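You operate a simulated robot arm through the tools that you are given. There is no shell and no other tool. Be economical: measure what you need, move in short steps, check, and stop when the job is done.

The job below is to be done with a simulated two-armed robot. You get a single attempt, and the scene is never put back.

JOB
Hold the small metal bucket on the top of the long green bench steady with one hand and put the green sign in it with the other.

The check looks at the end state, three seconds after you hand in, the way a careful person would. Anything else that was tipped, shoved, dropped, spilled or broken makes it a failure.

ROBOT AND FRAMES
Two 6-joint arms with two-finger grippers on one trunk, on a base that drives. Base frame: it is fixed to the floor where the robot stands at the start and does not move with it; the origin is under the middle of the robot, x ahead of it, y to its left, z up; the surface under the hand at the start is at about z = 80. Units: cm, degrees, N and s.
The left shoulder is at the start at [3, 17.8, 98.8], the right one opposite. With the tool pointing down near the work surface each hand reaches from about 46 to 84 cm from the robot's upright axis, wherever it stands, measured 20 degrees to its own side. Payload 2.54 kg a hand.
The TCP of each hand is the grasp point between the finger pads, 3 cm short of the fingertips. In the tool frame z runs along the fingers and y along their closing line. Largest opening 11.6 cm; the body of the gripper starts 9.5 cm behind the TCP.
Orientation is that of the tool frame in the base frame, as a unit quaternion [x, y, z, w]. With the fingers straight down and closing along the base's y, the tool's x points along the base's -x, its y along +y and its z along -z.

CONTROLS
- The arms move only by the tool servo_tool. It takes "left_increments", "right_increments" or both (then of equal length, played together; a hand with none holds still); each is a list of rows, each a list of 3 entries, a list of its own where there are three numbers: the shift along the tool's x, y, z in cm, then the turn, a rotation vector about the tool's x, y, z in degrees, then the finger opening in cm, from 0 to 11.6. In form: [[[tx, ty, tz], [rx, ry, rz], grip], ...]. A call has 1 to 20 rows; each row shifts and turns the commanded pose from where the row before left it, along the tool's axes as they then stand. Each row takes 0.2 s and may step no farther than 5 cm and 8.6 degrees from the row before; otherwise, or with a gripper value out of range, the whole call is refused. A pose out of reach is approached as far as the arm can. The call stops where the force on the tool passes 40 N (or 10 N more than at its start, if that is more) or the arm is blocked; 0.2 s more then pass. Each finger travels about 15.3 cm/s and halts on what it meets, pressing with about 44 N; the grip force reading is that of the motor and also rises with nothing between the fingers. The clock runs only during rows and for 0.2 s after the last one: add rows that do not move to give the fingers time. It gives the time, the measured TCP pose, the force on the tool (base axes), the opening and the grip force at its end, in the units of the frame above (readings bear some noise), with the torque about the TCP (base axes, N m) and any sound that the robot's microphone picked up.
- Cameras (640 x 400 px; columns grow to the right, rows downward): "scene" is now at [2.89, -2.28, 171.28]; the picture's right is [-0.42, -0.91, 0.00], its down [-0.71, 0.32, -0.63] and it looks along [0.57, -0.26, -0.78] (base axes); focal length 260 px, centre (320, 200). "left" rides on the left gripper at [6.9, 1.5, -12.2] in its tool frame; the picture's right is [-0.21, 0.98, 0.00], its down [-0.83, -0.18, -0.53] and it looks along [-0.52, -0.11, 0.85] (tool axes); focal length 251 px, centre (320, 200). "right" rides on the right gripper at [6.9, -1.5, -12.2] in its tool frame; the picture's right is [0.21, 0.98, 0.00], its down [-0.83, 0.18, -0.53] and it looks along [-0.52, 0.11, 0.85] (tool axes); focal length 251 px, centre (320, 200). There is no depth. A picture from a camera that has moved, and an enlarged one, comes with that camera's place and axes in the base frame and with its lens. The place of the scene camera against the robot may be out by one fixed shift of up to 1.8 cm in any direction.
- capture(camera): a new picture of that camera. It takes no simulated time.
- lift_body(by): slides the trunk up (or, below 0, down) by that many cm; the arms and the scene camera ride with it, the base frame stays. It gives what a move gives, with no picture.
- base_move(legs): drives the robot by 1 to 6 legs, each [ahead, left, turn to the left] in cm, cm and degrees, along the robot's own axes; the way and the turn of a leg run together, so that a leg with both is an arc; at most 150 cm and 180 degrees a leg. The arms and the cameras ride along, it lands a little off, and it stops where it bumps. It gives what a move gives.
- aim_head(pan, tilt): turns the head with the scene camera to pan (to the left, within 143 degrees either way) and tilt (down, from -29 to 69), counted from straight ahead of the robot. It gives what a move gives.
- close_up(camera, box): a new picture of the part [left, top, right, bottom] of that camera's present view, enlarged. It takes no simulated time.
- sign_off(): hands the job in; it is judged then, once.

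Work in short steps. Places have to be worked out from the pictures, the camera data and where the tool is seen: move nearer, look again, correct. Check each grasp and each placing, and mend what went wrong. You have 120 turns and 108 pictures in all, those below and enlarged ones among them. Open the grippers and draw the arms clear of the work before you hand the job in, unless the task says otherwise; then end with one line.

The tools are called after ">>>" as a command line: name --argument value ..., lists and objects as JSON in quotes. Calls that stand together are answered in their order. servo_tool: Moves the arms, as the interface text tells. Its arguments: {"type":"object","properties":{"left_increments":{"type":"array","items":{"type":"array"}},"right_increments":{"type":"array","items":{"type":"array"}}},"required":[]} The other tools are called the same way: lift_body (by) slides the trunk up or down; base_move (legs) drives the base; aim_head (pan, tilt) turns the head that bears the scene camera; capture (camera) takes a picture; close_up (camera, box) takes an enlarged picture of a part of a camera's view; sign_off () hands the job in.

At the start:

```text
time: 0.0
left_position: [59.37, -0.02, 110.7]
left_tool_rot: [0.0, 1.0, 0.0, 0.0]
left_force: [-0.3, -1.2, 0.2]
left_ft_torque: [-0.04, -0.01, -0.02]
left_opening: 11.62
left_grasp_force: 0.0
right_position: [36.01, -42.08, 116.66]
right_tool_rot: [0.0, 1.0, -0.001, 0.0]
right_force: [-0.1, -0.8, -0.3]
right_ft_torque: [0.01, 0.02, -0.03]
right_opening: 11.59
right_grasp_force: 0.1
trunk travel left (down, up): [-20.0, 34.0]
robot x, y, heading: [0.09, -0.23, 0.0]
head pan, tilt: [-24.7, 51.1]
```

scene: 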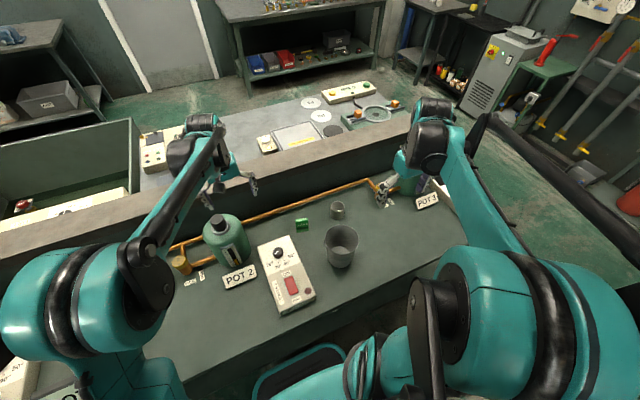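
right: 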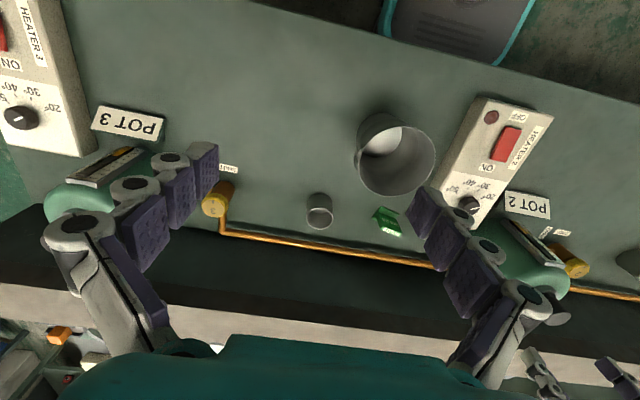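
left: 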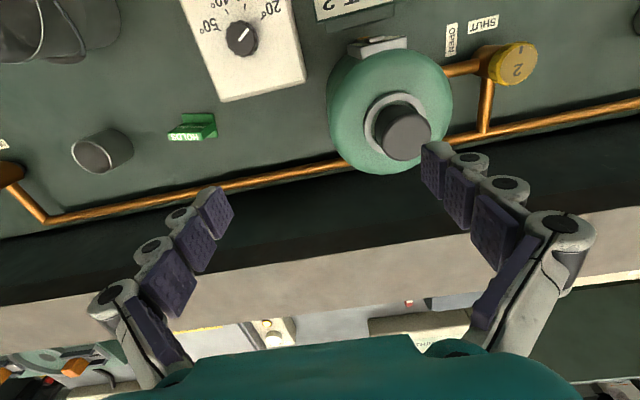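

I start by looking at the candidates enlarged: the larger grey vessel, the small grey cup and the green sign.

>>> close_up --camera "scene" --box '[240, 170, 400, 280]'

>>> close_up --camera "right" --box '[280, 80, 480, 260]'

>>> close_up --camera "left" --box '[40, 80, 260, 220]'

```text
3.64 times, centred on (320, 225) of scene
camera zoom: at [2.89, -2.28, 171.28], right [-0.42, -0.91, 0.0], down [-0.71, 0.32, -0.63], along [0.57, -0.26, -0.78], focal length 945 px, centre (320, 109)
```

zoom: 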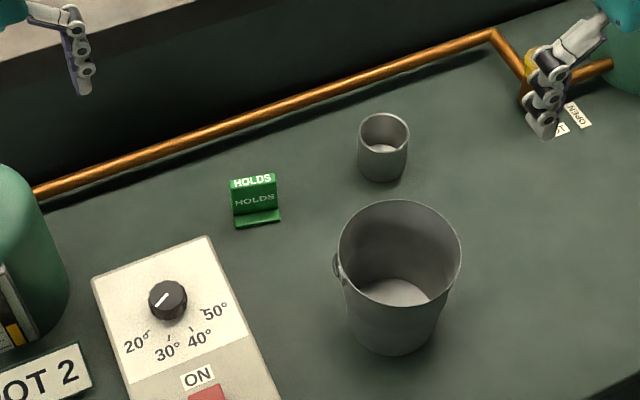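

```text
2.22 times, centred on (380, 170) of right
camera zoom: at [28.88, -43.61, 128.78], right [-0.21, 0.98, 0.0], down [0.83, 0.18, 0.53], along [0.52, 0.11, -0.85], focal length 559 px, centre (187, 267)
```

zoom: 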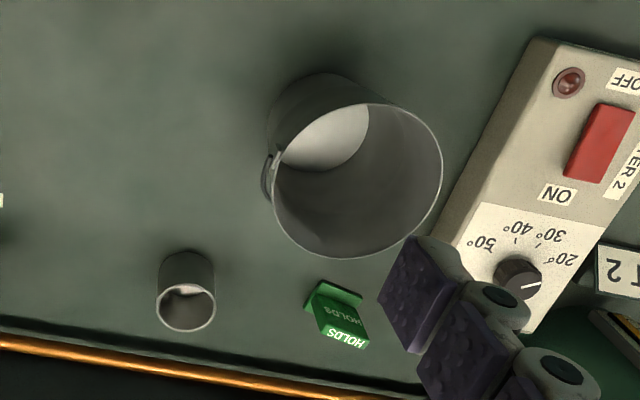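

```text
2.86 times, centred on (150, 150) of left
camera zoom: at [52.53, 1.37, 122.84], right [0.21, 0.98, 0.0], down [0.83, -0.18, 0.53], along [0.52, -0.11, -0.85], focal length 718 px, centre (806, 343)
```

zoom: 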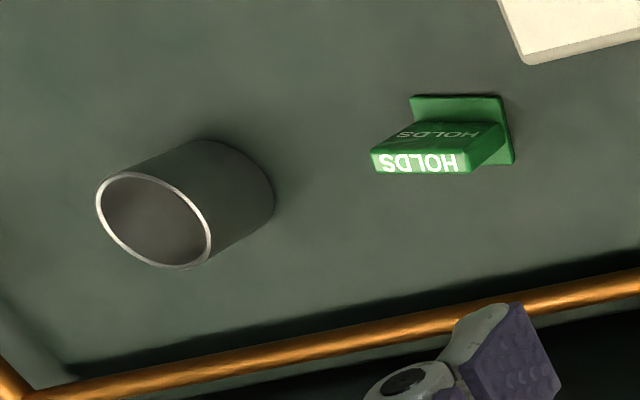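

The larger vessel has handle lugs, so it is the bucket: bottom about (42.7, -28), rim about z=90 and 12 cm across. The sign is about (59.8, -20.7). I plan to shift the base right and a bit back, so I check the floor on that side first.

>>> aim_head --pan -100 --tilt 50

>>> capture --camera "scene"

```text
time: 1.5
left_position: [59.41, -0.05, 110.67]
left_tool_rot: [0.0, 1.0, 0.0, -0.001]
left_force: [0.1, -0.6, 0.2]
left_ft_torque: [0.02, -0.02, -0.02]
left_opening: 11.62
left_grasp_force: 0.1
right_position: [35.8, -42.08, 116.57]
right_tool_rot: [0.0, 1.0, 0.0, 0.001]
right_force: [-0.4, -0.2, 0.8]
right_ft_torque: [-0.01, 0.0, 0.0]
right_opening: 11.61
right_grasp_force: 0.0
trunk travel left (down, up): [-20.0, 34.0]
robot x, y, heading: [-0.0, 0.06, 0.0]
head pan, tilt: [-100.0, 50.0]
```

```text
101 pictures are left
camera scene: at [-5.34, -6.7, 171.43], right [-0.98, 0.17, 0.0], down [0.13, 0.75, -0.64], along [-0.11, -0.63, -0.77], focal length 260 px, centre (320, 200)
```

scene: 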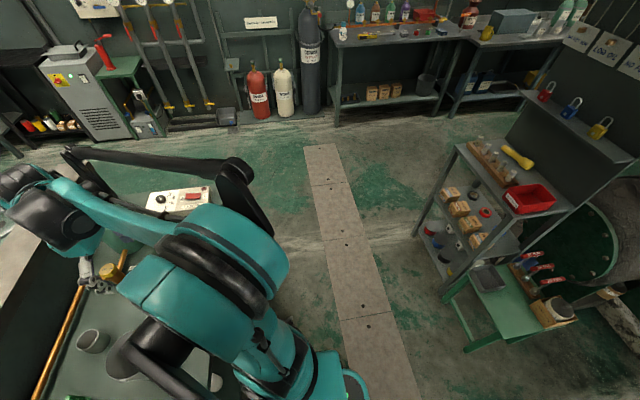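

The floor to the right is clear. I back up 8 cm and then go 25 cm to the right.

>>> base_move --legs '[[-8, 0, 0], [0, -25, 0]]'

>>> aim_head --pan -2 --tilt 52

>>> capture --camera "scene"

>>> capture --camera "left"

>>> capture --camera "right"

```text
time: 4.0
left_position: [51.44, -24.79, 110.7]
left_tool_rot: [-0.001, 1.0, 0.002, 0.0]
left_force: [0.4, -0.8, 0.6]
left_ft_torque: [0.06, -0.01, -0.02]
left_opening: 11.61
left_grasp_force: 0.1
right_position: [28.04, -67.01, 116.45]
right_tool_rot: [-0.002, 1.0, 0.0, 0.0]
right_force: [-0.4, -0.4, 0.0]
right_ft_torque: [0.06, 0.01, 0.03]
right_opening: 11.6
right_grasp_force: 0.1
trunk travel left (down, up): [-20.0, 34.0]
robot x, y, heading: [-7.99, -24.74, -0.0]
head pan, tilt: [-100.0, 50.0]
```

```text
time: 5.7
left_position: [51.56, -24.68, 110.8]
left_tool_rot: [-0.002, 1.0, 0.001, -0.001]
left_force: [1.0, 0.0, -0.3]
left_ft_torque: [-0.02, 0.0, 0.0]
left_opening: 11.62
left_grasp_force: 0.0
right_position: [28.09, -66.87, 116.56]
right_tool_rot: [-0.002, 1.0, 0.0, 0.0]
right_force: [-0.1, -0.6, 0.3]
right_ft_torque: [0.0, 0.02, 0.0]
right_opening: 11.57
right_grasp_force: 0.1
trunk travel left (down, up): [-20.0, 34.0]
robot x, y, heading: [-8.36, -24.46, 0.1]
head pan, tilt: [-2.0, 52.0]
```

```text
100 pictures are left
camera scene: at [-4.47, -24.2, 171.16], right [-0.03, -1.0, 0.0], down [-0.79, 0.02, -0.62], along [0.62, -0.02, -0.79], focal length 260 px, centre (320, 200)
```

scene: 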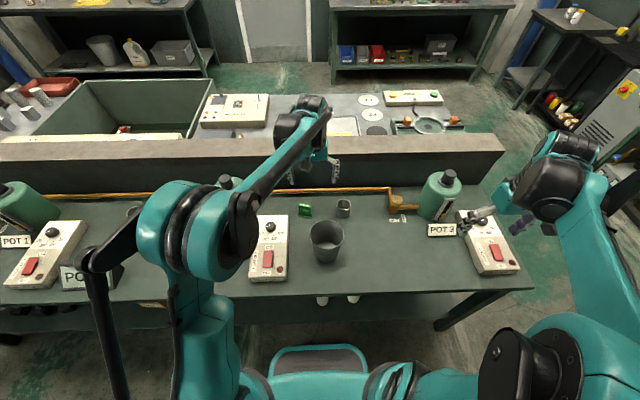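

```text
99 pictures are left
camera left: at [44.56, -23.26, 122.84], right [0.21, 0.98, 0.0], down [0.83, -0.18, 0.53], along [0.52, -0.11, -0.85], focal length 251 px, centre (320, 200)
```

left: 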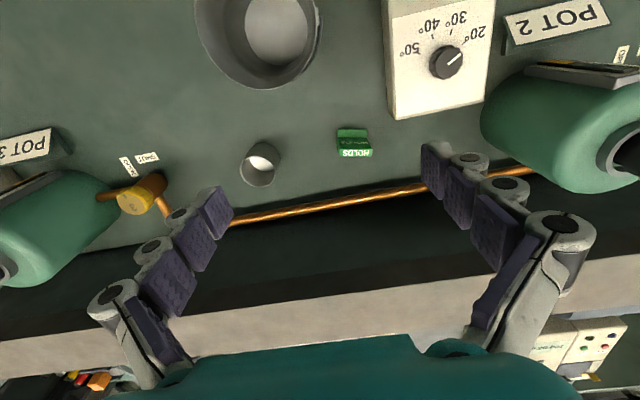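

```text
98 pictures are left
camera right: at [21.08, -68.34, 128.78], right [-0.22, 0.98, 0.0], down [0.83, 0.18, 0.53], along [0.52, 0.12, -0.85], focal length 251 px, centre (320, 200)
```

right: 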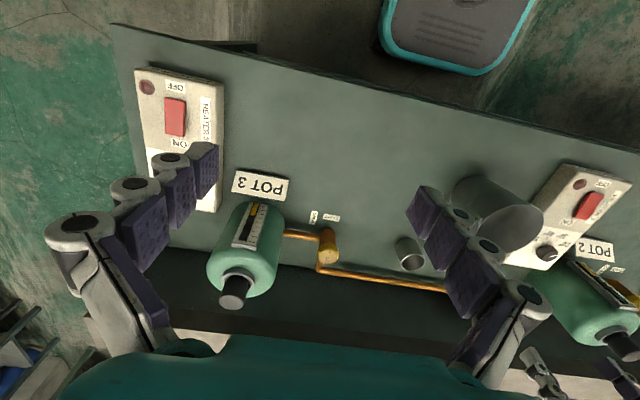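

Everything is in reach now. I enlarge the sign and bucket in the left camera to get precise places.

>>> close_up --camera "left" --box '[300, 100, 420, 175]'

>>> close_up --camera "left" --box '[180, 0, 340, 100]'

>>> close_up --camera "scene" --box '[270, 180, 382, 270]'

```text
5.33 times, centred on (360, 138) of left
camera zoom: at [44.56, -23.26, 122.84], right [0.21, 0.98, 0.0], down [0.83, -0.18, 0.53], along [0.52, -0.11, -0.85], focal length 1341 px, centre (107, 533)
```

zoom: 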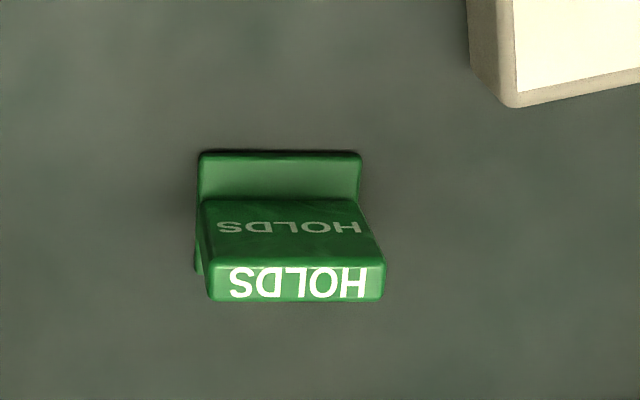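

```text
4.00 times, centred on (260, 50) of left
camera zoom: at [44.56, -23.26, 122.84], right [0.21, 0.98, 0.0], down [0.83, -0.18, 0.53], along [0.52, -0.11, -0.85], focal length 1006 px, centre (560, 800)
```

zoom: 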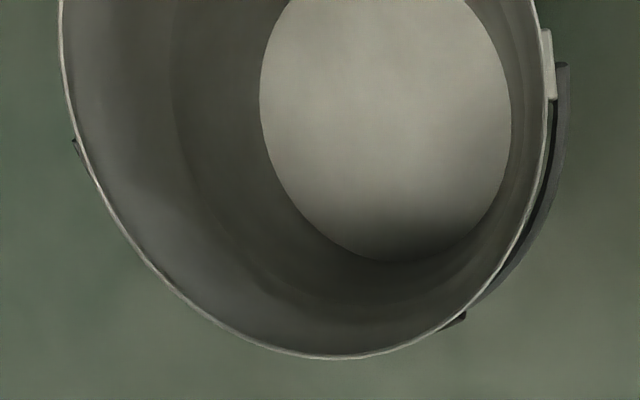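

```text
4.44 times, centred on (326, 225) of scene
camera zoom: at [-4.47, -24.2, 171.16], right [-0.03, -1.0, 0.0], down [-0.79, 0.02, -0.62], along [0.62, -0.02, -0.79], focal length 1155 px, centre (293, 89)
```

zoom: 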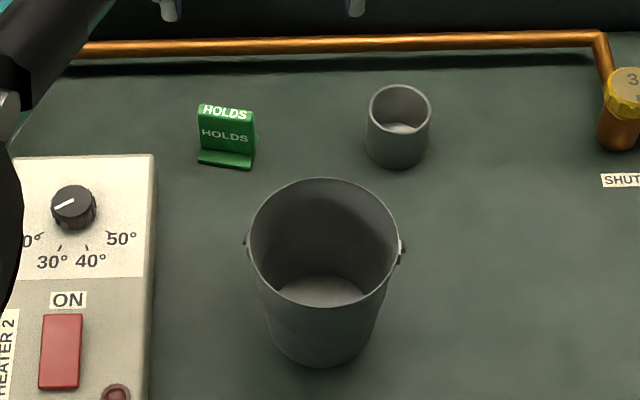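

The bucket has its bail folded down on its far (+x) side and lugs at ±y; its centre is about (41.9, -28.5), rim z about 92.5, radius about 5.9. I'll hold its near-right wall, so I back up 4 cm more for reach.

>>> base_move --legs '[[-4, 0, 0]]'

```text
time: 6.6
left_position: [47.26, -24.75, 110.87]
left_tool_rot: [-0.002, 1.0, 0.0, 0.001]
left_force: [-1.7, 0.2, 0.6]
left_ft_torque: [-0.01, -0.09, -0.02]
left_opening: 11.6
left_grasp_force: 0.1
right_position: [24.01, -66.73, 116.66]
right_tool_rot: [-0.001, 1.0, 0.0, 0.001]
right_force: [-0.5, 0.9, 0.1]
right_ft_torque: [-0.02, -0.05, 0.02]
right_opening: 11.62
right_grasp_force: 0.0
trunk travel left (down, up): [-20.0, 34.0]
robot x, y, heading: [-12.08, -25.28, -0.0]
head pan, tilt: [-2.0, 52.0]
```

Left hand: move above the sign and turn 102° about its own axis, so the fingers close across the sign's panel.

>>> servo_tool --left_increments '[[[-4.17, 1.35, 0], [0, 0, 0], 11.6], [[-4.17, 1.35, 0], [0, 0, 0], 11.6], [[-4.17, 1.35, 0], [0, 0, 0], 11.6], [[0, 0, 0], [0, 0, 8.5], 9], [[0, 0, 0], [0, 0, 8.5], 9], [[0, 0, 0], [0, 0, 8.5], 6], [[0, 0, 0], [0, 0, 8.5], 6], [[0, 0, 0], [0, 0, 8.5], 6], [[0, 0, 0], [0, 0, 8.5], 6], [[0, 0, 0], [0, 0, 8.5], 6], [[0, 0, 0], [0, 0, 8.5], 6], [[0, 0, 0], [0, 0, 8.5], 6], [[0, 0, 0], [0, 0, 8.5], 6], [[0, 0, 0], [0, 0, 8.5], 6], [[0, 0, 0], [0, 0, 8.5], 6], [[0, 0, 0], [0, 0, 0], 6]]'

>>> capture --camera "left"

>>> capture --camera "scene"

```text
time: 10.0
left_position: [59.92, -20.63, 110.63]
left_tool_rot: [0.777, 0.63, 0.001, 0.0]
left_force: [-0.2, -0.7, 0.1]
left_ft_torque: [0.01, 0.01, 0.03]
left_opening: 5.98
left_grasp_force: 0.1
right_position: [24.11, -66.82, 116.51]
right_tool_rot: [-0.002, 1.0, 0.001, 0.0]
right_force: [-0.3, -0.5, 0.7]
right_ft_torque: [-0.01, -0.01, -0.01]
right_opening: 11.62
right_grasp_force: 0.0
trunk travel left (down, up): [-20.0, 34.0]
robot x, y, heading: [-11.97, -24.58, 0.2]
head pan, tilt: [-2.0, 52.0]
```

```text
94 pictures are left
camera left: at [62.94, -14.23, 122.88], right [0.91, -0.41, 0.0], down [-0.35, -0.77, 0.53], along [-0.22, -0.49, -0.85], focal length 251 px, centre (320, 200)
```

left: 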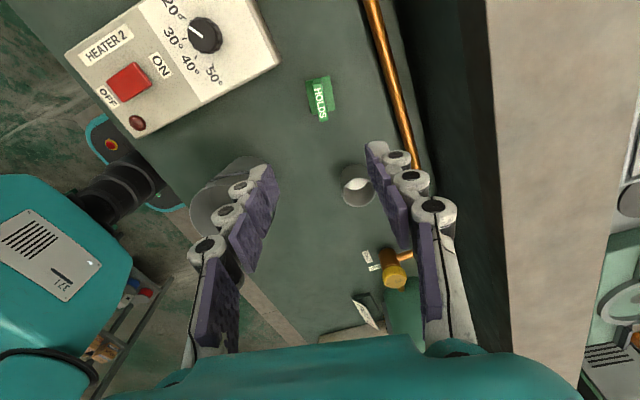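

```text
93 pictures are left
camera scene: at [-8.44, -24.21, 171.16], right [-0.03, -1.0, 0.0], down [-0.79, 0.02, -0.62], along [0.62, -0.02, -0.79], focal length 260 px, centre (320, 200)
```

scene: 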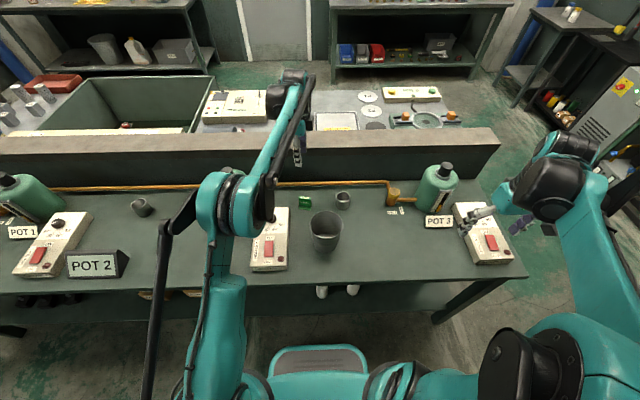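

The turn worked. I enlarge the sign in this view to refine its place.

>>> close_up --camera "left" --box '[272, 60, 368, 120]'

```text
6.67 times, centred on (320, 90) of left
camera zoom: at [62.94, -14.23, 122.88], right [0.91, -0.41, 0.0], down [-0.35, -0.77, 0.53], along [-0.22, -0.49, -0.85], focal length 1676 px, centre (320, 933)
```

zoom: 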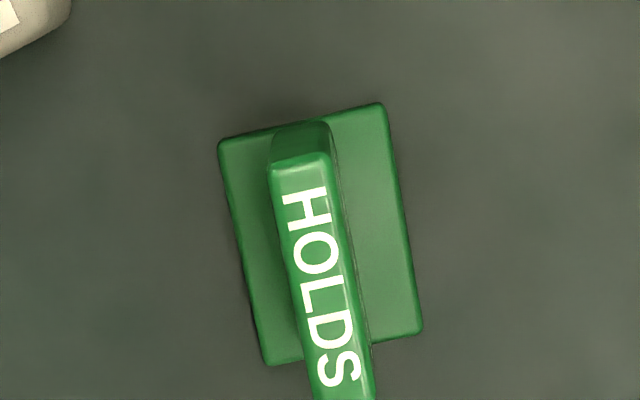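

The panel top centre is about (60.0, -20.9) and its yaw is within 2°. I descend to just above it and look again.

>>> servo_tool --left_increments '[[[-0.2, 0, 4.5], [0, 0, 0.7], 6], [[0, 0, 4.5], [0, 0, 0.7], 6], [[0, 0, 4.5], [0, 0, 0], 6], [[0, 0, 3.5], [0, 0, 0], 6], [[0, 0, 2], [0, 0, 0], 6], [[0, 0, 0], [0, 0, 0], 6]]'

>>> capture --camera "left"

>>> close_up --camera "scene" --box '[240, 140, 400, 240]'

```text
time: 11.4
left_position: [59.79, -20.71, 91.69]
left_tool_rot: [0.784, 0.621, 0.001, 0.0]
left_force: [-0.8, 0.5, 0.7]
left_ft_torque: [0.02, 0.0, 0.0]
left_opening: 5.99
left_grasp_force: 0.1
right_position: [24.11, -66.8, 116.59]
right_tool_rot: [-0.002, 1.0, 0.001, 0.0]
right_force: [-0.2, -0.7, -0.4]
right_ft_torque: [-0.04, -0.01, -0.03]
right_opening: 11.61
right_grasp_force: 0.1
trunk travel left (down, up): [-20.0, 34.0]
robot x, y, heading: [-11.9, -25.2, 0.3]
head pan, tilt: [-2.0, 52.0]
```

```text
91 pictures are left
camera left: at [62.84, -14.46, 103.82], right [0.9, -0.43, 0.0], down [-0.37, -0.76, 0.53], along [-0.23, -0.48, -0.85], focal length 251 px, centre (320, 200)
```

left: 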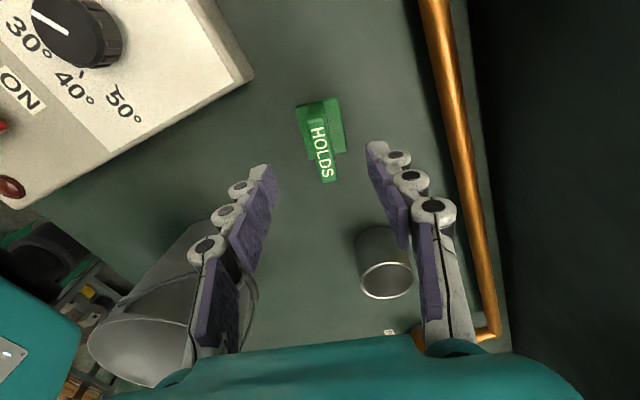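

```text
4.00 times, centred on (320, 190) of scene
camera zoom: at [-8.47, -24.21, 171.16], right [-0.03, -1.0, 0.0], down [-0.79, 0.02, -0.62], along [0.62, -0.02, -0.79], focal length 1039 px, centre (320, 240)
```

zoom: 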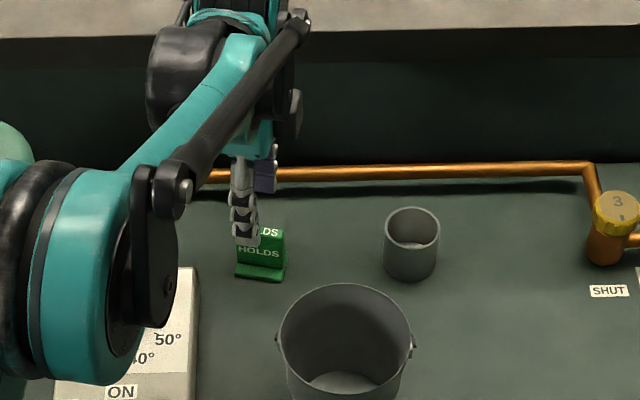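

The sign is centred between the fingers, perhaps 0.4 cm more toward -y. I correct that, go down to z≈85 and close gently.

>>> servo_tool --left_increments '[[[-0.4, 0, 2.5], [0, 0, 0], 6], [[0, 0, 2.5], [0, 0, 0], 6], [[0, 0, 1.7], [0, 0, 0], 5], [[0, 0, 0], [0, 0, 0], 3.5]]'

>>> capture --camera "left"

```text
time: 12.4
left_position: [59.85, -21.25, 84.93]
left_tool_rot: [0.784, 0.621, 0.0, 0.0]
left_force: [-0.5, -0.2, 0.2]
left_ft_torque: [0.0, -0.01, 0.01]
left_opening: 3.49
left_grasp_force: 0.0
right_position: [24.23, -66.91, 116.57]
right_tool_rot: [-0.002, 1.0, 0.001, 0.0]
right_force: [0.2, 0.4, 0.4]
right_ft_torque: [-0.02, 0.02, -0.02]
right_opening: 11.61
right_grasp_force: 0.1
trunk travel left (down, up): [-20.0, 34.0]
robot x, y, heading: [-12.09, -25.13, 0.4]
head pan, tilt: [-2.0, 52.0]
```

```text
89 pictures are left
camera left: at [62.87, -14.83, 97.08], right [0.9, -0.43, 0.0], down [-0.37, -0.76, 0.53], along [-0.23, -0.48, -0.85], focal length 251 px, centre (320, 200)
```

left: 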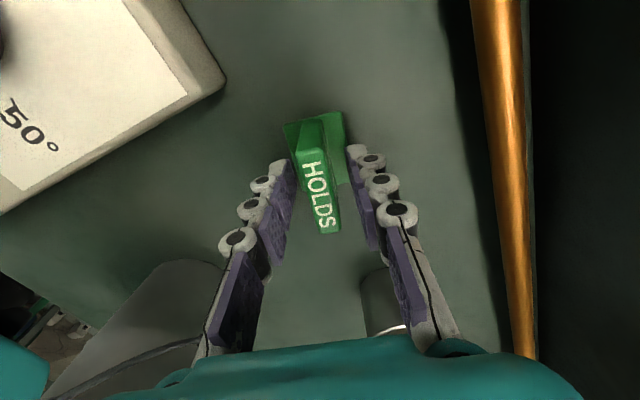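

The panel lies between the pads. I close and lift a little.

>>> servo_tool --left_increments '[[[0, 0, 0], [0, 0, 0], 2], [[0, 0, 0], [0, 0, 0], 1.3], [[0, 0, 0], [0, 0, 0], 0.6], [[0, 0, 0], [0, 0, 0], 0.3], [[0, 0, -1], [0, 0, 0], 0.3], [[0, 0, -2], [0, 0, 0], 0.3], [[0, 0, 0], [0, 0, 0], 0.3]]'

>>> capture --camera "left"

```text
time: 14.0
left_position: [59.85, -21.2, 87.93]
left_tool_rot: [0.784, 0.621, 0.0, -0.001]
left_force: [-0.2, -1.1, -0.9]
left_ft_torque: [0.0, -0.03, 0.03]
left_opening: 1.28
left_grasp_force: 39.2
right_position: [24.11, -66.75, 116.6]
right_tool_rot: [-0.002, 1.0, 0.0, -0.001]
right_force: [0.2, 0.9, 0.5]
right_ft_torque: [0.01, -0.02, 0.01]
right_opening: 11.62
right_grasp_force: 0.1
trunk travel left (down, up): [-20.0, 34.0]
robot x, y, heading: [-12.42, -24.87, -0.0]
head pan, tilt: [-2.0, 52.0]
```

```text
88 pictures are left
camera left: at [62.92, -14.86, 100.05], right [0.9, -0.43, 0.0], down [-0.36, -0.76, 0.53], along [-0.23, -0.48, -0.85], focal length 251 px, centre (320, 200)
```

left: 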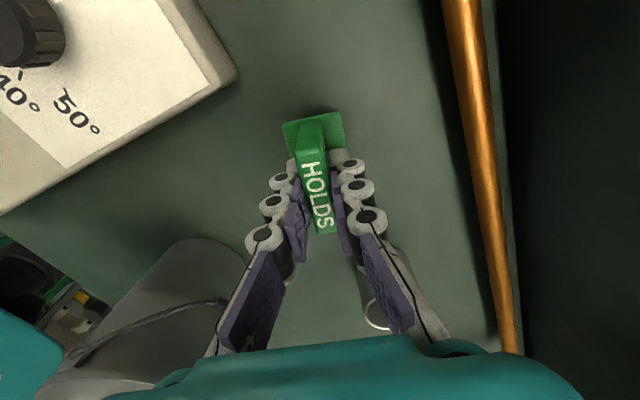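

The sign is held (1.28 cm, 39 N). I raise it to about z=107 and bring the right hand near the bucket's near-right side, turned 45°.

>>> servo_tool --left_increments '[[[0, 0, -4.8], [0, 0, 0], 0.3], [[0, 0, -4.8], [0, 0, 0], 0.3], [[0, 0, -4.8], [0, 0, 0], 0.3], [[0, 0, -4.8], [0, 0, 0], 0.3], [[0, 0, 0], [0, 0, 0], 0.3], [[0, 0, 0], [0, 0, 0], 0.3], [[0, 0, 0], [0, 0, 0], 0.3], [[0, 0, 0], [0, 0, 0], 0.3], [[0, 0, 0], [0, 0, 0], 0.3], [[0, 0, 0], [0, 0, 0], 0.3], [[0, 0, 0], [0, 0, 0], 0.3], [[0, 0, 0], [0, 0, 0], 0.3], [[0, 0, 0], [0, 0, 0], 0.3], [[0, 0, 0], [0, 0, 0], 0.3], [[0, 0, 0], [0, 0, 0], 0.3]]' --right_increments '[[[-1.5, 3.85, 0], [0, 0, 0], 11.6], [[-1.5, 3.85, 0], [0, 0, 0], 11.6], [[-1.5, 3.85, 0], [0, 0, 0], 9], [[-1.5, 3.85, 0], [0, 0, 0], 6], [[-1.5, 3.85, 0], [0, 0, 0], 6], [[-1.5, 3.85, 0], [0, 0, 0], 6], [[-1.5, 3.85, 0], [0, 0, 0], 6], [[-1.5, 3.85, 0], [0, 0, 0], 6], [[0, 0, 0], [0, 0, 7.5], 6], [[0, 0, 0], [0, 0, 7.5], 6], [[0, 0, 0], [0, 0, 7.5], 6], [[0, 0, 0], [0, 0, 7.5], 6], [[0, 0, 0], [0, 0, 7.5], 6], [[0, 0, 0], [0, 0, 7.5], 6], [[0, 0, 0], [0, 0, 0], 6]]'

>>> capture --camera "right"

>>> capture --camera "scene"

```text
time: 17.2
left_position: [59.86, -21.48, 107.09]
left_tool_rot: [0.784, 0.621, 0.0, 0.0]
left_force: [0.5, -0.6, -0.9]
left_ft_torque: [0.03, -0.01, 0.01]
left_opening: 1.27
left_grasp_force: 39.4
right_position: [36.13, -35.95, 116.47]
right_tool_rot: [0.383, 0.924, 0.0, 0.0]
right_force: [0.4, -0.1, -0.3]
right_ft_torque: [0.04, -0.02, -0.01]
right_opening: 6.02
right_grasp_force: 0.1
trunk travel left (down, up): [-20.0, 34.0]
robot x, y, heading: [-11.48, -25.02, -0.2]
head pan, tilt: [-2.0, 52.0]
```

```text
87 pictures are left
camera right: at [29.93, -32.1, 128.75], right [0.54, 0.84, 0.0], down [0.71, -0.45, 0.53], along [0.45, -0.29, -0.85], focal length 251 px, centre (320, 200)
```

right: 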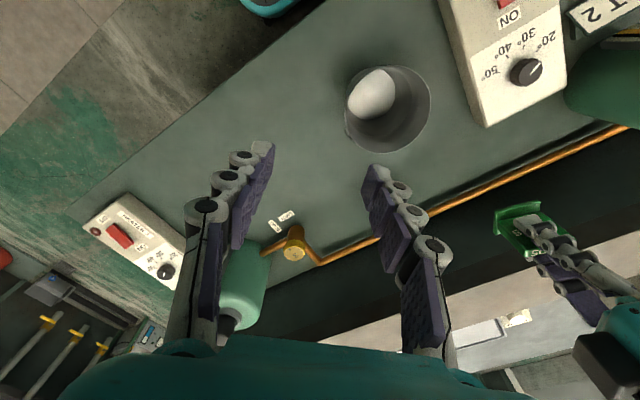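

```text
86 pictures are left
camera scene: at [-8.42, -24.21, 171.16], right [-0.03, -1.0, 0.0], down [-0.79, 0.02, -0.62], along [0.62, -0.02, -0.79], focal length 260 px, centre (320, 200)
```

scene: 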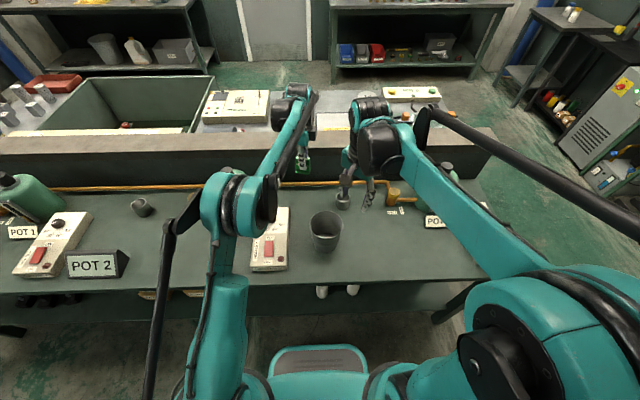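

Both hands are staged. I enlarge the bucket in the right camera to fix the wall position.

>>> close_up --camera "right" --box '[310, 50, 470, 150]'

```text
4.00 times, centred on (390, 100) of right
camera zoom: at [29.93, -32.1, 128.75], right [0.54, 0.84, 0.0], down [0.71, -0.45, 0.53], along [0.45, -0.29, -0.85], focal length 1006 px, centre (40, 600)
```

zoom: 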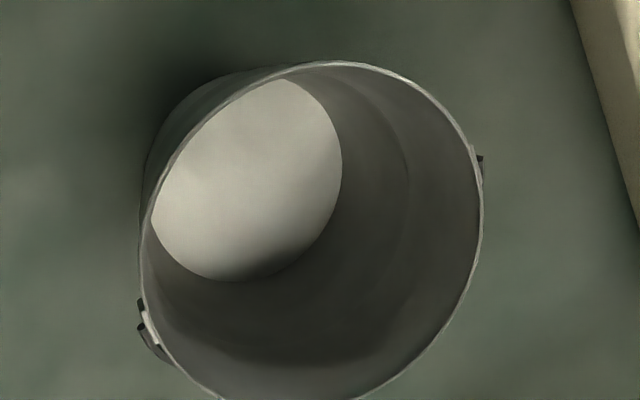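

Bucket centre is about (41.65, -28.6) at the rim. I bring the right hand over the wall's 225° point at z≈103, tilted 8° to match the wall's slope.

>>> servo_tool --right_increments '[[[0.41, 0.55, 4.4], [0, 0, 0], 6], [[0.41, 0.55, 4.4], [0, 0, 0], 6], [[0.41, 0.55, 4.3], [0, 0, 0], 6], [[0, 0, 0], [-8, 0, 0], 6], [[0, 0, 0], [0, 0, 0], 6]]'

>>> capture --camera "right"

>>> close_up --camera "scene" --box '[240, 150, 432, 270]'

```text
time: 18.4
left_position: [59.87, -21.32, 107.04]
left_tool_rot: [0.784, 0.621, 0.0, -0.001]
left_force: [-0.3, 0.4, -0.7]
left_ft_torque: [-0.02, 0.02, 0.02]
left_opening: 1.29
left_grasp_force: 39.4
right_position: [36.38, -33.81, 103.41]
right_tool_rot: [0.38, 0.922, 0.064, 0.027]
right_force: [1.4, -0.9, 0.3]
right_ft_torque: [0.01, 0.06, 0.0]
right_opening: 5.99
right_grasp_force: 0.1
trunk travel left (down, up): [-20.0, 34.0]
robot x, y, heading: [-11.88, -25.12, 0.2]
head pan, tilt: [-2.0, 52.0]
```

```text
84 pictures are left
camera right: at [29.12, -31.19, 115.25], right [0.53, 0.84, 0.14], down [0.66, -0.51, 0.55], along [0.53, -0.2, -0.82], focal length 251 px, centre (320, 200)
```

right: 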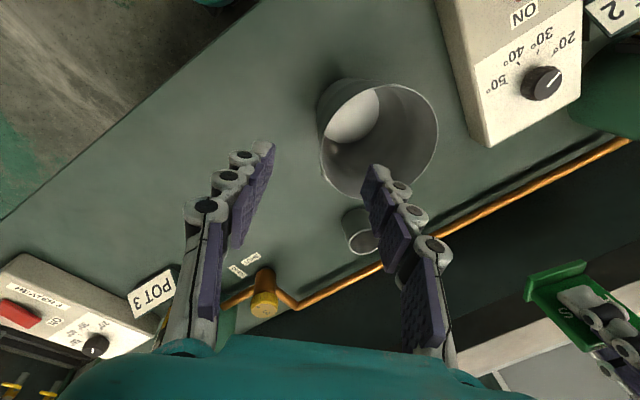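

```text
3.33 times, centred on (336, 210) of scene
camera zoom: at [-8.26, -24.12, 171.15], right [-0.03, -1.0, 0.0], down [-0.79, 0.02, -0.61], along [0.61, -0.02, -0.79], focal length 866 px, centre (267, 167)
```

zoom: 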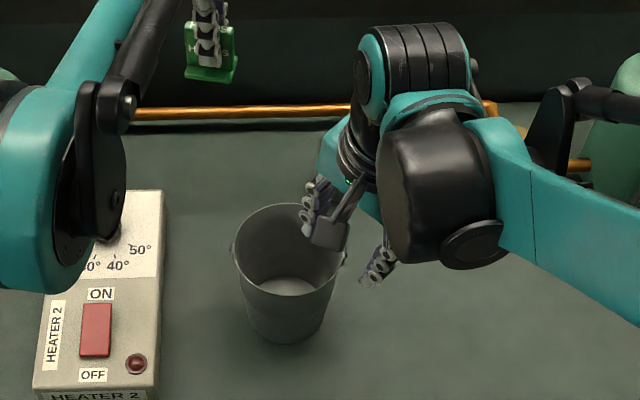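

The fingers line up to straddle the near-right wall. I advance 9.5 cm along the tool axis and look again.

>>> servo_tool --right_increments '[[[0, 0, 4], [0, 0, 0], 6], [[0, 0, 3.5], [0, 0, 0], 6], [[0, 0, 2], [0, 0, 0], 6], [[0, 0, 0], [0, 0, 0], 6]]'

>>> capture --camera "right"

>>> close_up --camera "scene" --box '[260, 170, 400, 270]'

```text
time: 19.4
left_position: [59.74, -21.5, 107.18]
left_tool_rot: [0.784, 0.621, 0.0, 0.0]
left_force: [0.0, -0.5, -0.7]
left_ft_torque: [-0.03, -0.03, -0.03]
left_opening: 1.29
left_grasp_force: 39.5
right_position: [37.11, -32.97, 93.85]
right_tool_rot: [0.38, 0.922, 0.065, 0.026]
right_force: [0.2, 0.0, 0.3]
right_ft_torque: [0.0, 0.0, -0.02]
right_opening: 6.0
right_grasp_force: 0.0
trunk travel left (down, up): [-20.0, 34.0]
robot x, y, heading: [-11.84, -24.73, 0.2]
head pan, tilt: [-2.0, 52.0]
```

```text
82 pictures are left
camera right: at [29.91, -30.26, 105.76], right [0.53, 0.84, 0.14], down [0.66, -0.51, 0.55], along [0.53, -0.2, -0.82], focal length 251 px, centre (320, 200)
```

right: 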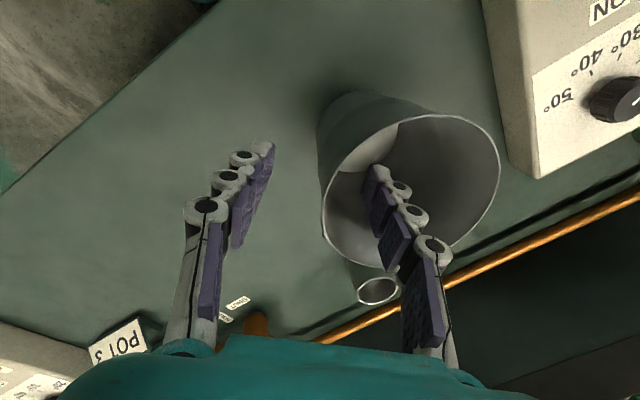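

```text
4.00 times, centred on (330, 220) of scene
camera zoom: at [-8.47, -24.21, 171.16], right [-0.03, -1.0, 0.0], down [-0.79, 0.02, -0.62], along [0.62, -0.02, -0.79], focal length 1039 px, centre (280, 120)
```

zoom: 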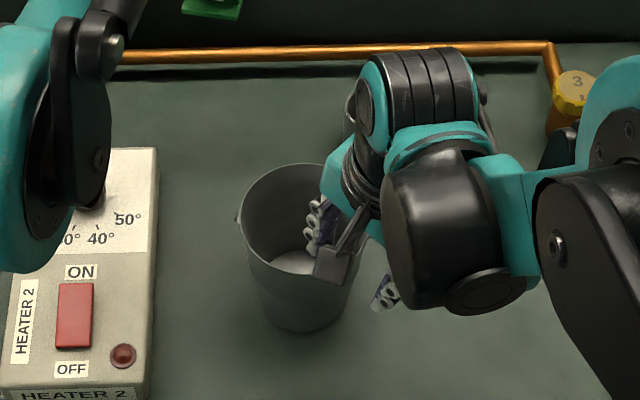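

The wall lies midway between the fingers. I advance 4 cm more and close in small steps so the bucket isn't pushed.

>>> servo_tool --right_increments '[[[0, 0, 2], [0, 0, 0], 6], [[0, 0, 2], [0, 0, 0], 6], [[0, 0, 0], [0, 0, 0], 4], [[0, 0, 0], [0, 0, 0], 3], [[0, 0, 0], [0, 0, 0], 2.2], [[0, 0, 0], [0, 0, 0], 1.6]]'

>>> capture --camera "right"

```text
time: 20.8
left_position: [59.92, -21.34, 107.21]
left_tool_rot: [0.783, 0.621, -0.001, 0.0]
left_force: [0.6, 0.5, -0.1]
left_ft_torque: [0.02, 0.0, 0.01]
left_opening: 1.25
left_grasp_force: 39.7
right_position: [37.67, -32.56, 90.07]
right_tool_rot: [0.38, 0.922, 0.065, 0.026]
right_force: [0.5, -0.5, -0.2]
right_ft_torque: [0.01, 0.02, -0.02]
right_opening: 1.65
right_grasp_force: 0.6
trunk travel left (down, up): [-20.0, 34.0]
robot x, y, heading: [-11.69, -24.48, 0.4]
head pan, tilt: [-2.0, 52.0]
```

```text
80 pictures are left
camera right: at [30.37, -29.9, 101.94], right [0.53, 0.84, 0.14], down [0.66, -0.51, 0.55], along [0.53, -0.2, -0.82], focal length 251 px, centre (320, 200)
```

right: 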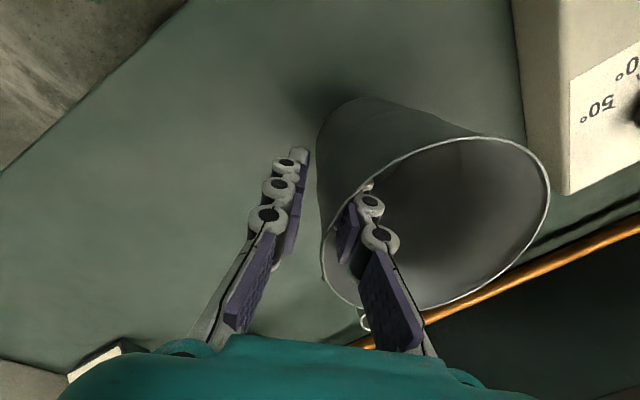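

The wall is centred. I finish closing.

>>> servo_tool --right_increments '[[[0, 0, 0], [0, 0, 0], 1.2], [[0, 0, 0], [0, 0, 0], 0.9], [[0, 0, 0], [0, 0, 0], 0.6], [[0, 0, 0], [0, 0, 0], 0.3], [[0, 0, 0], [0, 0, 0], 0.1], [[0, 0, 0], [0, 0, 0], 0.1]]'

>>> capture --camera "right"

>>> close_up --camera "scene" --box '[260, 170, 400, 270]'

>>> capture --camera "left"

```text
time: 22.2
left_position: [59.82, -21.47, 106.96]
left_tool_rot: [0.784, 0.621, 0.0, 0.001]
left_force: [-0.2, -0.2, -0.5]
left_ft_torque: [0.01, 0.01, 0.01]
left_opening: 1.3
left_grasp_force: 39.4
right_position: [37.68, -32.55, 90.03]
right_tool_rot: [0.38, 0.922, 0.064, 0.027]
right_force: [0.2, -0.2, -0.3]
right_ft_torque: [-0.08, 0.1, -0.04]
right_opening: 0.61
right_grasp_force: 32.8
trunk travel left (down, up): [-20.0, 34.0]
robot x, y, heading: [-11.97, -25.0, 0.2]
head pan, tilt: [-2.0, 52.0]
```

```text
79 pictures are left
camera right: at [30.38, -29.91, 101.93], right [0.53, 0.84, 0.14], down [0.66, -0.51, 0.55], along [0.53, -0.2, -0.82], focal length 251 px, centre (320, 200)
```

right: 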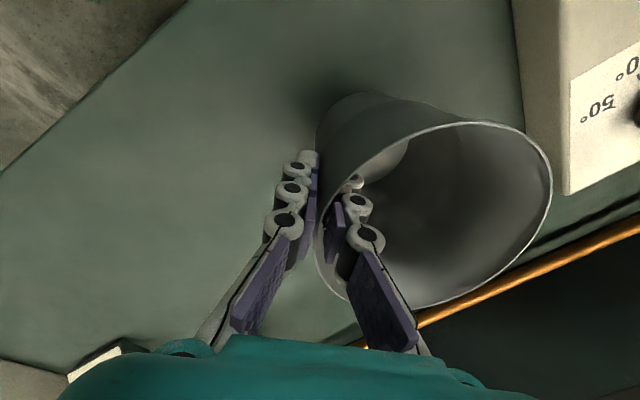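

```text
4.00 times, centred on (330, 220) of scene
camera zoom: at [-8.39, -24.21, 171.16], right [-0.03, -1.0, 0.0], down [-0.79, 0.02, -0.62], along [0.61, -0.02, -0.79], focal length 1039 px, centre (280, 120)
```

zoom: 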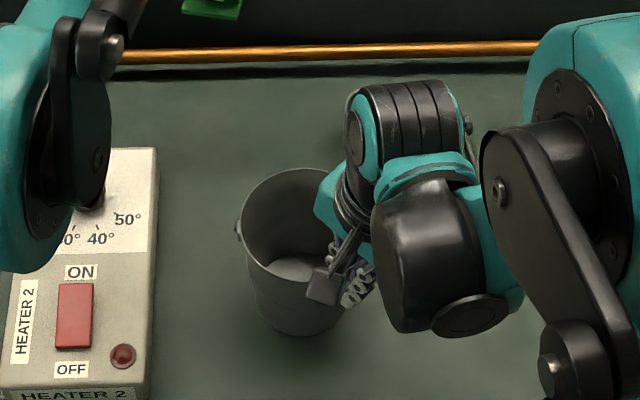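

```text
77 pictures are left
camera left: at [62.89, -15.13, 119.2], right [0.9, -0.43, 0.0], down [-0.36, -0.76, 0.53], along [-0.23, -0.48, -0.85], focal length 251 px, centre (320, 200)
```

left: 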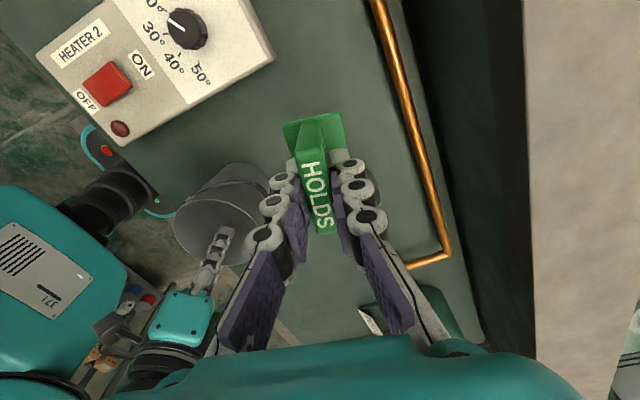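

The bucket wall is gripped (0.6 cm, 33 N) and still upright. I turn the held sign so its length points at the right hand, and lean the left hand 20° away from the right gripper for clearance.

>>> servo_tool --left_increments '[[[0, 0, 0], [0, 0, 7.9], 0.3], [[0, 0, 0], [0, 0, 7.9], 0.3], [[0, 0, 0], [0, 0, 7.9], 0.3], [[0, 0, 0], [0, 0, 7.9], 0.3], [[0, 0, 0], [0, -6.67, 0], 0.3], [[0, 0, 0], [0, -6.67, 0], 0.3], [[0, 0, 0], [0, -6.67, 0], 0.3], [[0, 0, 0], [0, 0, 0], 0.3]]'

>>> capture --camera "scene"

>>> capture --camera "left"

```text
time: 24.0
left_position: [59.78, -21.35, 107.18]
left_tool_rot: [0.909, 0.378, -0.162, 0.067]
left_force: [-0.1, 0.4, -0.3]
left_ft_torque: [-0.02, -0.02, 0.03]
left_opening: 1.27
left_grasp_force: 39.7
right_position: [37.58, -32.61, 90.04]
right_tool_rot: [0.38, 0.923, 0.064, 0.026]
right_force: [-0.8, -0.3, -0.7]
right_ft_torque: [-0.11, 0.1, -0.01]
right_opening: 0.59
right_grasp_force: 33.1
trunk travel left (down, up): [-20.0, 34.0]
robot x, y, heading: [-11.86, -24.94, -0.1]
head pan, tilt: [-2.0, 52.0]
```

```text
76 pictures are left
camera scene: at [-8.42, -24.25, 171.16], right [-0.03, -1.0, 0.0], down [-0.79, 0.02, -0.62], along [0.62, -0.02, -0.79], focal length 260 px, centre (320, 200)
```

scene: 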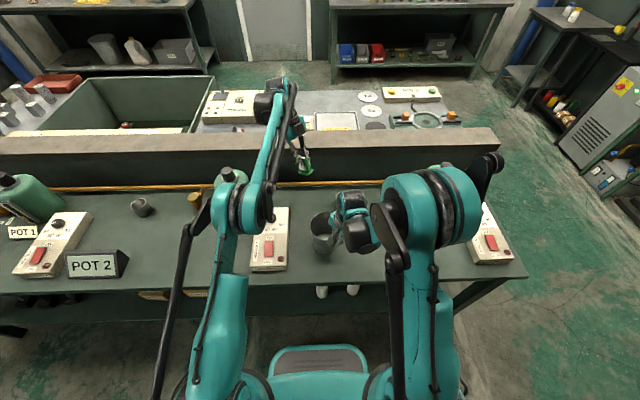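

```text
75 pictures are left
camera left: at [68.4, -14.8, 116.2], right [0.55, -0.83, 0.07], down [-0.55, -0.29, 0.78], along [-0.63, -0.47, -0.62], focal length 251 px, centre (320, 200)
```

left: 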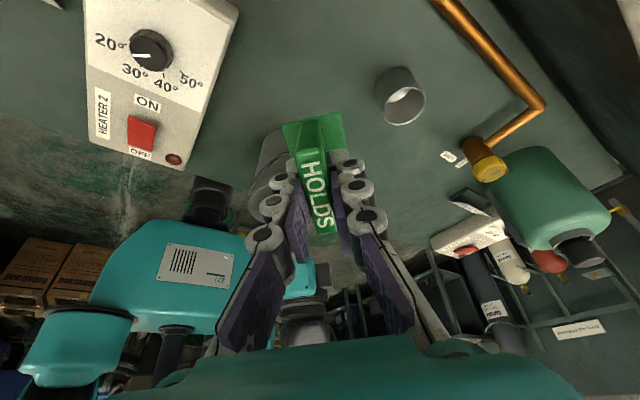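

The lean is right. I move the sign to a staging point above the bucket, on the line of insertion, at about (46.1, -24.1, 102).

>>> servo_tool --left_increments '[[[-2.29, -1.94, 2.22], [0, 0, 0], 0.3], [[-2.29, -1.94, 2.22], [0, 0, 0], 0.3], [[-2.29, -1.94, 2.22], [0, 0, 0], 0.3], [[-2.29, -1.94, 2.22], [0, 0, 0], 0.3], [[0, 0, 0], [0, 0, 0], 0.3]]'

>>> capture --camera "left"

>>> close_up --camera "scene" --box '[240, 150, 400, 270]'

>>> capture --camera "right"

```text
time: 25.2
left_position: [46.17, -23.99, 101.82]
left_tool_rot: [0.909, 0.378, -0.161, 0.066]
left_force: [0.9, -0.4, -0.3]
left_ft_torque: [-0.01, 0.0, -0.01]
left_opening: 1.24
left_grasp_force: 39.5
right_position: [37.64, -32.55, 90.08]
right_tool_rot: [0.381, 0.922, 0.065, 0.026]
right_force: [-0.1, -0.7, -0.3]
right_ft_torque: [-0.15, 0.11, -0.03]
right_opening: 0.6
right_grasp_force: 33.5
trunk travel left (down, up): [-20.0, 34.0]
robot x, y, heading: [-12.09, -25.06, 0.4]
head pan, tilt: [-2.0, 52.0]
```

```text
74 pictures are left
camera left: at [54.79, -17.45, 110.82], right [0.55, -0.83, 0.07], down [-0.55, -0.29, 0.78], along [-0.63, -0.47, -0.62], focal length 251 px, centre (320, 200)
```

left: 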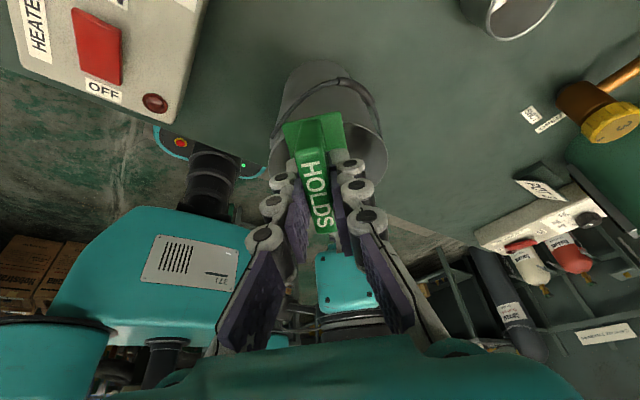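

```text
3.33 times, centred on (320, 210) of scene
camera zoom: at [-8.35, -24.21, 171.16], right [-0.03, -1.0, 0.0], down [-0.79, 0.02, -0.62], along [0.61, -0.02, -0.79], focal length 866 px, centre (320, 167)
```

zoom: 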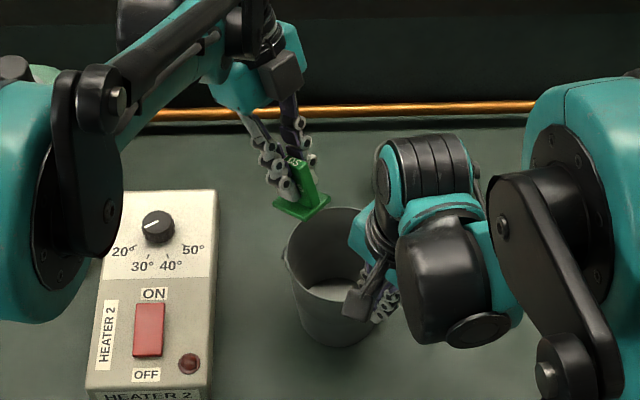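

```text
72 pictures are left
camera right: at [30.4, -29.91, 101.93], right [0.53, 0.84, 0.14], down [0.66, -0.51, 0.55], along [0.53, -0.2, -0.82], focal length 251 px, centre (320, 200)
```

right: 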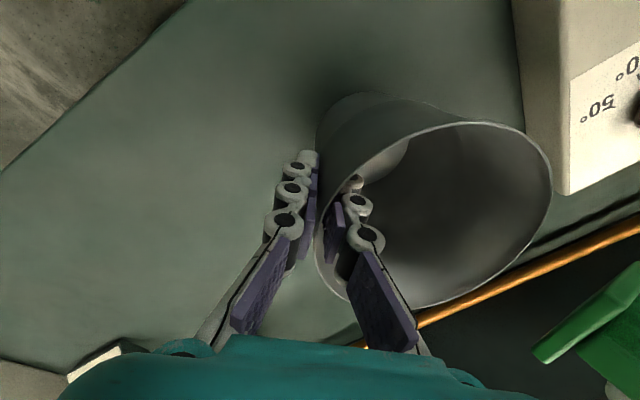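

Going straight along the axis would clip the rim on entry, so I shift 2.5 cm inward first and then descend more steeply; half the way now.

>>> servo_tool --left_increments '[[[-2.35, 0, 0.86], [0, 0, 0], 0.3], [[0.38, 0, 2.31], [0, 0, 0], 0.3], [[0.38, 0, 2.31], [0, 0, 0], 0.3], [[0, 0, 0], [0, 0, 0], 0.3]]'

>>> capture --camera "right"

>>> close_up --camera "scene" --box '[270, 180, 382, 264]'

>>> capture --camera "left"

```text
time: 26.2
left_position: [43.68, -26.4, 97.46]
left_tool_rot: [0.909, 0.379, -0.161, 0.067]
left_force: [-0.5, -0.7, 0.1]
left_ft_torque: [-0.03, 0.0, 0.01]
left_opening: 1.28
left_grasp_force: 39.3
right_position: [37.69, -32.5, 90.03]
right_tool_rot: [0.381, 0.922, 0.064, 0.026]
right_force: [-0.4, -0.6, 0.6]
right_ft_torque: [-0.14, 0.12, 0.0]
right_opening: 0.6
right_grasp_force: 32.9
trunk travel left (down, up): [-20.0, 34.0]
robot x, y, heading: [-11.83, -24.89, 0.2]
head pan, tilt: [-2.0, 52.0]
```

```text
71 pictures are left
camera right: at [30.37, -29.89, 101.93], right [0.53, 0.84, 0.14], down [0.66, -0.51, 0.55], along [0.53, -0.2, -0.82], focal length 251 px, centre (320, 200)
```

right: 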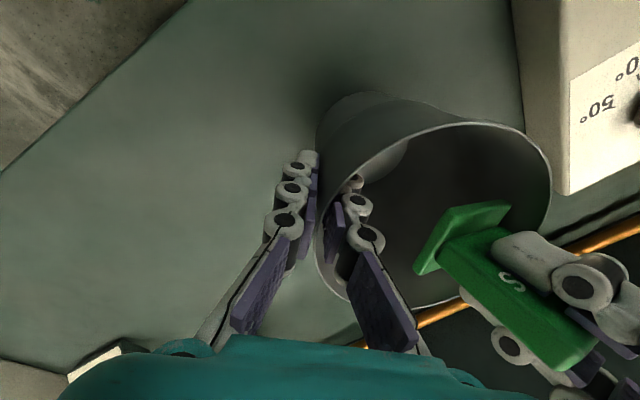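

```text
4.76 times, centred on (326, 222) of scene
camera zoom: at [-8.4, -24.18, 171.16], right [-0.03, -1.0, 0.0], down [-0.79, 0.02, -0.62], along [0.61, -0.02, -0.79], focal length 1237 px, centre (291, 95)
```

zoom: 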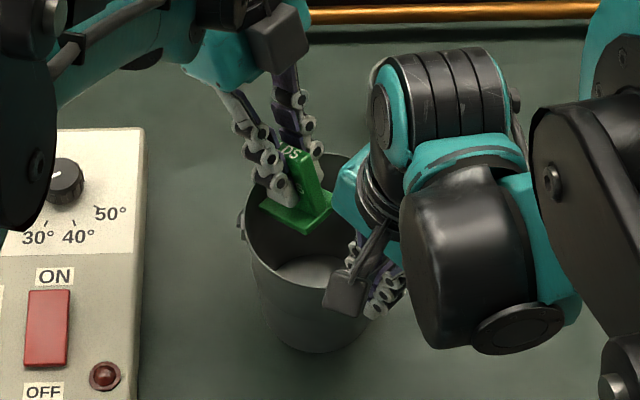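

```text
69 pictures are left
camera left: at [52.34, -19.93, 106.49], right [0.55, -0.83, 0.07], down [-0.55, -0.29, 0.78], along [-0.63, -0.47, -0.62], focal length 251 px, centre (320, 200)
```

left: 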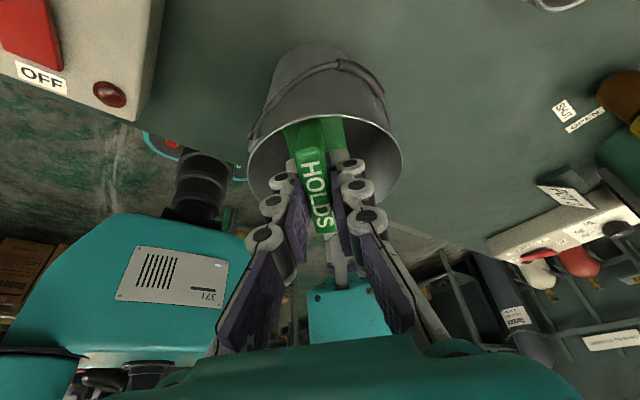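

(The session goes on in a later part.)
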